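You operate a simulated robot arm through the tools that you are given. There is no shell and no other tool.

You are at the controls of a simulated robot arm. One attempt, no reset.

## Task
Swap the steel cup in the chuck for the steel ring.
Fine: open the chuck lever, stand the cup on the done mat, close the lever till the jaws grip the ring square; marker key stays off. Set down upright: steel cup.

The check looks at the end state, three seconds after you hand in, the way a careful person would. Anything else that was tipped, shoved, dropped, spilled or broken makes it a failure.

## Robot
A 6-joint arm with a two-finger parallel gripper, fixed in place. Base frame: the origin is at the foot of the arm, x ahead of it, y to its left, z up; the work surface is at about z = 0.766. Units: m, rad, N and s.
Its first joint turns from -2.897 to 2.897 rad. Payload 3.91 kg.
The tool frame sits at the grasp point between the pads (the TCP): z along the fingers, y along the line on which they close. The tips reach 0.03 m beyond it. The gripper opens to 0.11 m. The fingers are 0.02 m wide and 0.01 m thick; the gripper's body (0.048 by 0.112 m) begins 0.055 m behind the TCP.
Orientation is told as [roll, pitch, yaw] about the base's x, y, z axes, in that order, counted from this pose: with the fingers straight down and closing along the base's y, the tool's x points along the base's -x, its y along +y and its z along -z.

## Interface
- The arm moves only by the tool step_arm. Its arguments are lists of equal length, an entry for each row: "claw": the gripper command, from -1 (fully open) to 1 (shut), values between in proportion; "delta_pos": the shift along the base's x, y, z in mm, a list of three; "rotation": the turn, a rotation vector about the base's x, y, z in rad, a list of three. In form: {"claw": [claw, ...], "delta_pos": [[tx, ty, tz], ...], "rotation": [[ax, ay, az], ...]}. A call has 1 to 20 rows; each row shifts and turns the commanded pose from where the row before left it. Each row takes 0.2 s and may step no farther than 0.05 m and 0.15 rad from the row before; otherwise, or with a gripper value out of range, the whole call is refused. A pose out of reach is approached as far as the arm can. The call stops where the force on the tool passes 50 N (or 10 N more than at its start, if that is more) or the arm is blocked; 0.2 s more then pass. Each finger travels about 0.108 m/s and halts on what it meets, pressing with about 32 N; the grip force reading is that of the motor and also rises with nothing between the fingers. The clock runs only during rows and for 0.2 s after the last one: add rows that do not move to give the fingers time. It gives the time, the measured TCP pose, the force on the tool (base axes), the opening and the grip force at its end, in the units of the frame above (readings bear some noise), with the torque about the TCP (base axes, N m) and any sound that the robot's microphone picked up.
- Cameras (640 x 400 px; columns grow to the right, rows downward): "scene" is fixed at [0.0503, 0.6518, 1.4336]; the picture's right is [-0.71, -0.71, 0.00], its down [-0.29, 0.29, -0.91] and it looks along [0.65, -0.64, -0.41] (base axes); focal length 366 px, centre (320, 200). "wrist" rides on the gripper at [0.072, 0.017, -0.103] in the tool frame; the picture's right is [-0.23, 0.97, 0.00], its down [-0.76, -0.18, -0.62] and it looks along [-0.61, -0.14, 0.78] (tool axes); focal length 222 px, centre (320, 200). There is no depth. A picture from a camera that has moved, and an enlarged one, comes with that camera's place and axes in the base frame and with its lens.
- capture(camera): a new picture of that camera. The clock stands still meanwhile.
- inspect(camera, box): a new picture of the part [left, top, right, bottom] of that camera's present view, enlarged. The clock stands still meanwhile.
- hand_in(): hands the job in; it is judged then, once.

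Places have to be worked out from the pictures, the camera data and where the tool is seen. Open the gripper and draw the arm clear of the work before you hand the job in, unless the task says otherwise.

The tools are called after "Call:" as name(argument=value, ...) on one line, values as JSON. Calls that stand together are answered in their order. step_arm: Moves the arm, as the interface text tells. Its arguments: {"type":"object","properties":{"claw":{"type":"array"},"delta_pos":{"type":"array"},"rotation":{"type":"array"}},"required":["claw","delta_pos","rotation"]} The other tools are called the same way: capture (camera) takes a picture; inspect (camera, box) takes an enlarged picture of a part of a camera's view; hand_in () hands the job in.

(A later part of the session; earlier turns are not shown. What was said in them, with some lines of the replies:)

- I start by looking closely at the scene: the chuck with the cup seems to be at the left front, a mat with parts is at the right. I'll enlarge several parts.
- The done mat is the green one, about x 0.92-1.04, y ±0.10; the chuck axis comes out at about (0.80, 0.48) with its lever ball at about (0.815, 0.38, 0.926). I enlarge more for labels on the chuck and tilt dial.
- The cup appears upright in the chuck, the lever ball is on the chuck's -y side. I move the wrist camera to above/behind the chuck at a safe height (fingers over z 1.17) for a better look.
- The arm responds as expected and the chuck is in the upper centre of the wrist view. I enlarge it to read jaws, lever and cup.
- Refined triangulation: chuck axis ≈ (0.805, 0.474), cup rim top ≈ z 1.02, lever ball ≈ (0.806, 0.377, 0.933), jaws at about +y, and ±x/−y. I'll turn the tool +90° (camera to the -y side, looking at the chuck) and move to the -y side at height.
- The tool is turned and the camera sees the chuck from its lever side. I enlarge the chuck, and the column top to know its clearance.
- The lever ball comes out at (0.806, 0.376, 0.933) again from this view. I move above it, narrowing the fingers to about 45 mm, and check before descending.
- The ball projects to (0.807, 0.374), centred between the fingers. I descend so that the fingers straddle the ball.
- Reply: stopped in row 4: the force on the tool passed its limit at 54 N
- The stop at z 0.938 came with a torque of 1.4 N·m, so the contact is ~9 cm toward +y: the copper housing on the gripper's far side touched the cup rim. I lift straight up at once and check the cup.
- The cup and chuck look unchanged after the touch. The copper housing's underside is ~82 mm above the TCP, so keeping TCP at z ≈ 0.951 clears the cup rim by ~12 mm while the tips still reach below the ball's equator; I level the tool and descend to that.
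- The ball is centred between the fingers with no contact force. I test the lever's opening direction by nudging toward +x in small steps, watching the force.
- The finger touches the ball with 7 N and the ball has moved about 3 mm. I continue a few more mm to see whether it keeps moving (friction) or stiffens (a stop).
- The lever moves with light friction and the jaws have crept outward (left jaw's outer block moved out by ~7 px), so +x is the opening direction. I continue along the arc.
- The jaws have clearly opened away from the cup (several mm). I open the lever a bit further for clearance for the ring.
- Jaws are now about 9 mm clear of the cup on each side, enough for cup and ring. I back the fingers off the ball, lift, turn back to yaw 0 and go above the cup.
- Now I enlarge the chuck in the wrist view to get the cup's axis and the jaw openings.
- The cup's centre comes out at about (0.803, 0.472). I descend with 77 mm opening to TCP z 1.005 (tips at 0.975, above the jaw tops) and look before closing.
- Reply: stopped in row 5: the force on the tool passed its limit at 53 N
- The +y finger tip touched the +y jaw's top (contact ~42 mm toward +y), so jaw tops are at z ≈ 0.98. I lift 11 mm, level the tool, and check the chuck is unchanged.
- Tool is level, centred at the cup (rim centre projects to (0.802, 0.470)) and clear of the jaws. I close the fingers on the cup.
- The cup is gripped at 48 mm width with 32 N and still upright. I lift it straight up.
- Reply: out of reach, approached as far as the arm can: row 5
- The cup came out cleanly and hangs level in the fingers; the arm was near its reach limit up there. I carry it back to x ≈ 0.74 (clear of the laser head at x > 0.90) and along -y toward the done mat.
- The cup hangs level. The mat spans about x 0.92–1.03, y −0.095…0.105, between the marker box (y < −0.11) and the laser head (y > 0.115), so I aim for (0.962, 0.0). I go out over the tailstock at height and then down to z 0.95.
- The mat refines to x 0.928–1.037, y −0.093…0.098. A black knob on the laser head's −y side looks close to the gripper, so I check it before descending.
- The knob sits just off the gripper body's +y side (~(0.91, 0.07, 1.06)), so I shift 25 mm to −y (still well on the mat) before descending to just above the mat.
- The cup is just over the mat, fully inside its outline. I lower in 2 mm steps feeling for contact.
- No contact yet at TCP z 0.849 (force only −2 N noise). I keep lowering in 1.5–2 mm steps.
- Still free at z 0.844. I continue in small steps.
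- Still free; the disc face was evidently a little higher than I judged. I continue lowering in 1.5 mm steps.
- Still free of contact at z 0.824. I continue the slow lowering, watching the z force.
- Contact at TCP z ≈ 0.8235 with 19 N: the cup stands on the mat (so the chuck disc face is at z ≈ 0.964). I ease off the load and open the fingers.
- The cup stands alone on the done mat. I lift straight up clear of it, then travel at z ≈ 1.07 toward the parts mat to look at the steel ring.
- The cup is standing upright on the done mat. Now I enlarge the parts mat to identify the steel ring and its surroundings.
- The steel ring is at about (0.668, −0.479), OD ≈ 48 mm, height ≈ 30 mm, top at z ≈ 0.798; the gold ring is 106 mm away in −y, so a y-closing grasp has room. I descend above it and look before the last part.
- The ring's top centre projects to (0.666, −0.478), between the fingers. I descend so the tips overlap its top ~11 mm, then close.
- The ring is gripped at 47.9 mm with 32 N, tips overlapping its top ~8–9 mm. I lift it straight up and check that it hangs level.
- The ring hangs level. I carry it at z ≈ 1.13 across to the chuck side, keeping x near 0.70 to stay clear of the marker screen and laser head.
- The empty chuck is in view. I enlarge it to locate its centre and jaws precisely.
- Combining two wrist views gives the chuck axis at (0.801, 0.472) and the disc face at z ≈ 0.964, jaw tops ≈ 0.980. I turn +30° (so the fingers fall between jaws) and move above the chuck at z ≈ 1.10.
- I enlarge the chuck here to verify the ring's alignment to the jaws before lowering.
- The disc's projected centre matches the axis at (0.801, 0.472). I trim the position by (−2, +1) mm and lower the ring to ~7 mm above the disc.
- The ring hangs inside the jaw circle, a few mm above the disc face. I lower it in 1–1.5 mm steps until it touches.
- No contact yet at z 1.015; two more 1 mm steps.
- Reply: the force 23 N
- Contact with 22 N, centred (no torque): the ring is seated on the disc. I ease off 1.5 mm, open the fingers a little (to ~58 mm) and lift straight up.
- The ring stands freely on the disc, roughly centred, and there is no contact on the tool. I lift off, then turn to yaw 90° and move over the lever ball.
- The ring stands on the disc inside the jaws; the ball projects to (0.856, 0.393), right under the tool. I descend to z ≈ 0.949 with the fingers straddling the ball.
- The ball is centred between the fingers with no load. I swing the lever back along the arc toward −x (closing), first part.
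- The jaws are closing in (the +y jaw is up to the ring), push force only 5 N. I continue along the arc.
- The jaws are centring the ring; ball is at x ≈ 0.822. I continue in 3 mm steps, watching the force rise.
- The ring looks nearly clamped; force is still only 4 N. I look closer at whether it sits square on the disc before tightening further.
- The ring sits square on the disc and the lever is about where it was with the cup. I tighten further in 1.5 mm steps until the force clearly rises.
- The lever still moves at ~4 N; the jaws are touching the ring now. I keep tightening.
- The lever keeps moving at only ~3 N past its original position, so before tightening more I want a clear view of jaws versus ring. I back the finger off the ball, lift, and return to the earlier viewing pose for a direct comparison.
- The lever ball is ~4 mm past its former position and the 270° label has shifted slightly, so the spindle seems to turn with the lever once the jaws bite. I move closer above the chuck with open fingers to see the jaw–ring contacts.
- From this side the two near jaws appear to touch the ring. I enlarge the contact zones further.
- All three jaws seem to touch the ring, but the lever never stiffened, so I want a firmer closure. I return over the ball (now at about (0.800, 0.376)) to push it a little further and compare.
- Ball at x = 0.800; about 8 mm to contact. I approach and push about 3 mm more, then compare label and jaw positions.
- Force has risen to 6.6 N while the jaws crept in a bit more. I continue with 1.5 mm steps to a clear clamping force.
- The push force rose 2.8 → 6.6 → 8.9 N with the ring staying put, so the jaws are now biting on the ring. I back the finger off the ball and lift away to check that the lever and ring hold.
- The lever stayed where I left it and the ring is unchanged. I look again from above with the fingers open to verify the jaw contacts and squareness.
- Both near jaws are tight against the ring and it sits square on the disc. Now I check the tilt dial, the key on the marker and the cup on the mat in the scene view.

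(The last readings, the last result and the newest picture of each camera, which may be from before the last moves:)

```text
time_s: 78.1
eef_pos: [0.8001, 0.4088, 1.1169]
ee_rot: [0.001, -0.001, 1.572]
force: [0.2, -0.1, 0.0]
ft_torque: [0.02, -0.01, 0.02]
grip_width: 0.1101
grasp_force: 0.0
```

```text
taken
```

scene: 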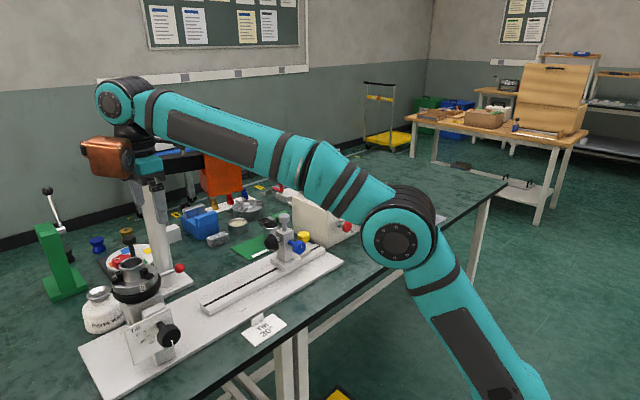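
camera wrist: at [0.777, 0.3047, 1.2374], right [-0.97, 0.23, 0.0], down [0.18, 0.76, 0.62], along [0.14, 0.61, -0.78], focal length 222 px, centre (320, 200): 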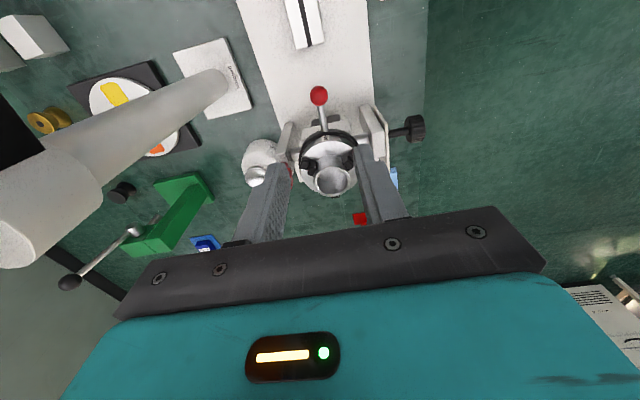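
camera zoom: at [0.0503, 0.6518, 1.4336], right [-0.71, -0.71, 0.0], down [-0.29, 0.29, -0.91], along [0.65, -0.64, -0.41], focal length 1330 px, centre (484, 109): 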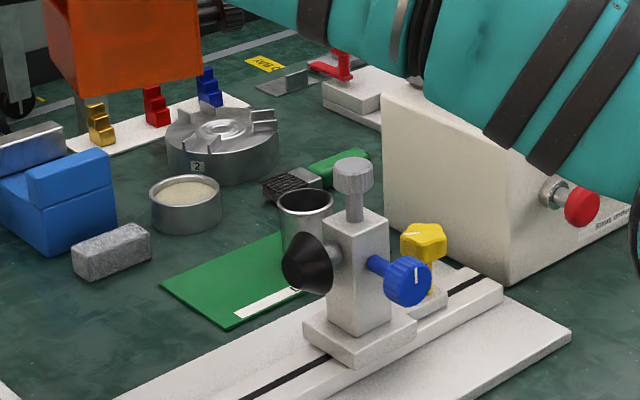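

Tilt dial unchanged, cup upright on the mat. I retract the arm up and back, clear of the work, with the gripper open.

Call:
step_arm(claw=[-1, -1, -1, -1, -1, -1, -1, -1, -1, -1, -1, -1, -1, -1], delta_pos=[[-15, -10, 20], [-22, -18, 8], [-22, -18, 8], [-22, -18, 8], [-22, -18, 8], [-22, -18, 8], [-22, -18, 8], [-22, -18, 8], [-22, -18, 8], [-22, -18, 8], [-22, -18, 8], [-22, -18, 8], [0, 0, 0], [0, 0, 0]], rotation=[[0, 0, 0], [0, 0, -0.1428], [0, 0, -0.1428], [0, 0, -0.1428], [0, 0, -0.1428], [0, 0, -0.1428], [0, 0, -0.1428], [0, 0, -0.1428], [0, 0, -0.1428], [0, 0, -0.1428], [0, 0, -0.1428], [0, 0, -0.1428], [0, 0, 0], [0, 0, 0]])

Call:
capture(camera="scene")

Call:
inspect(camera="scene", box=[70, 220, 230, 380])

Call:
inspect(camera="scene", box=[310, 180, 450, 250])

Call:
inspect(camera="wrist", box=[200, 0, 520, 200])

```text
time_s: 81.1
eef_pos: [0.5437, 0.1999, 1.2257]
ee_rot: [0.0, 0.001, -0.001]
force: [0.0, 0.2, 0.6]
ft_torque: [0.0, -0.01, -0.02]
grip_width: 0.1101
grasp_force: 0.1
```

```text
taken
```

scene: 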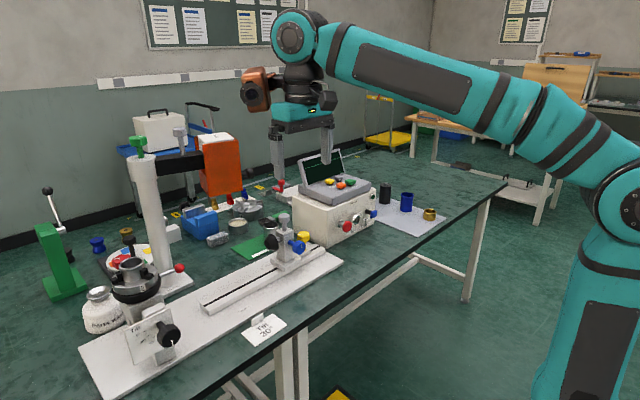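

```text
2.50 times, centred on (150, 300) of scene
camera zoom: at [0.0503, 0.6518, 1.4336], right [-0.71, -0.71, 0.0], down [-0.29, 0.29, -0.91], along [0.65, -0.64, -0.41], focal length 915 px, centre (745, -50)
```

zoom: 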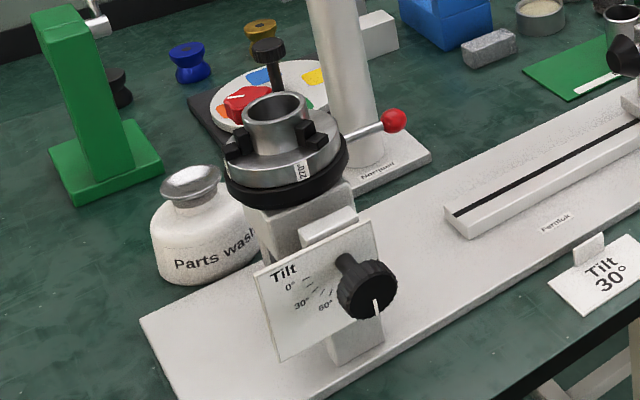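

```text
4.57 times, centred on (380, 215) of scene
camera zoom: at [0.0503, 0.6518, 1.4336], right [-0.71, -0.71, 0.0], down [-0.29, 0.29, -0.91], along [0.65, -0.64, -0.41], focal length 1672 px, centre (46, 131)
```

zoom: 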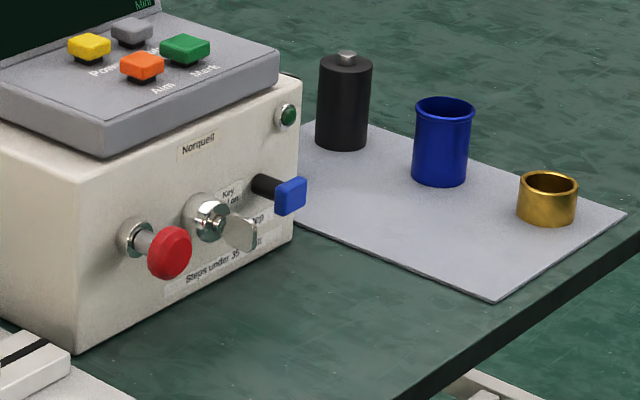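

```text
2.00 times, centred on (360, 100) of wrist
camera zoom: at [0.4707, 0.2184, 1.328], right [0.23, 0.97, 0.0], down [0.76, -0.18, 0.62], along [0.61, -0.14, -0.78], focal length 444 px, centre (240, 400)
```

zoom: 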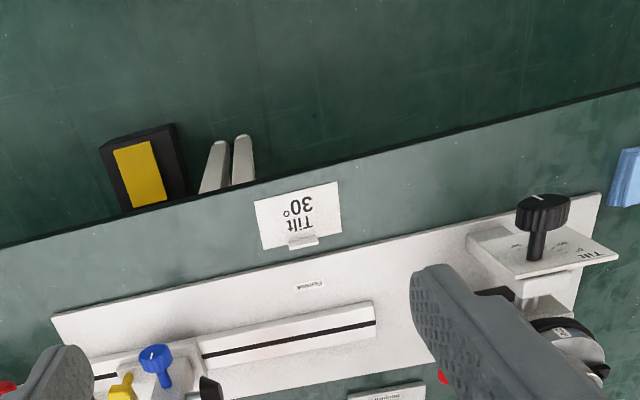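

Everything reads as intended: ring clamped square in the three jaws with the lever closed, cup upright on the done mat, key and other parts untouched, arm clear with open gripper. I hand in.

Call:
hand_in()

```text
The job is handed in.
```

The steel ring is now in the chuck and the steel cup is standing upright on the green done mat. I've handed the job in, but the result hasn't come back.

- **Ring:** it sits flat on the chuck face. The jaws I could see clearly are up against it, and the lever is closed. The push on the lever rose to about 9 N as the jaws bit. I didn't pull on the ring to test the grip.
- **Cup:** it stands alone on the mat, well inside the edges.
- **Marker key:** I never touched it. I left the "Tilt 30°" card and the tilt dial alone too, since the task didn't ask for a tilt change.

Three things happened on the way:

- **Cup rim touched:** the housing on the gripper pressed on the cup rim at about 54 N. Nothing looked moved afterwards.
- **Jaw touched:** a fingertip pressed on top of one jaw at about 53 N. Nothing looked moved there either.
- **Chuck turned slightly:** closing the lever turned the chuck about 3–4° from where it started, judging by its 270° label.

The arm is drawn back clear of the work with the gripper open.
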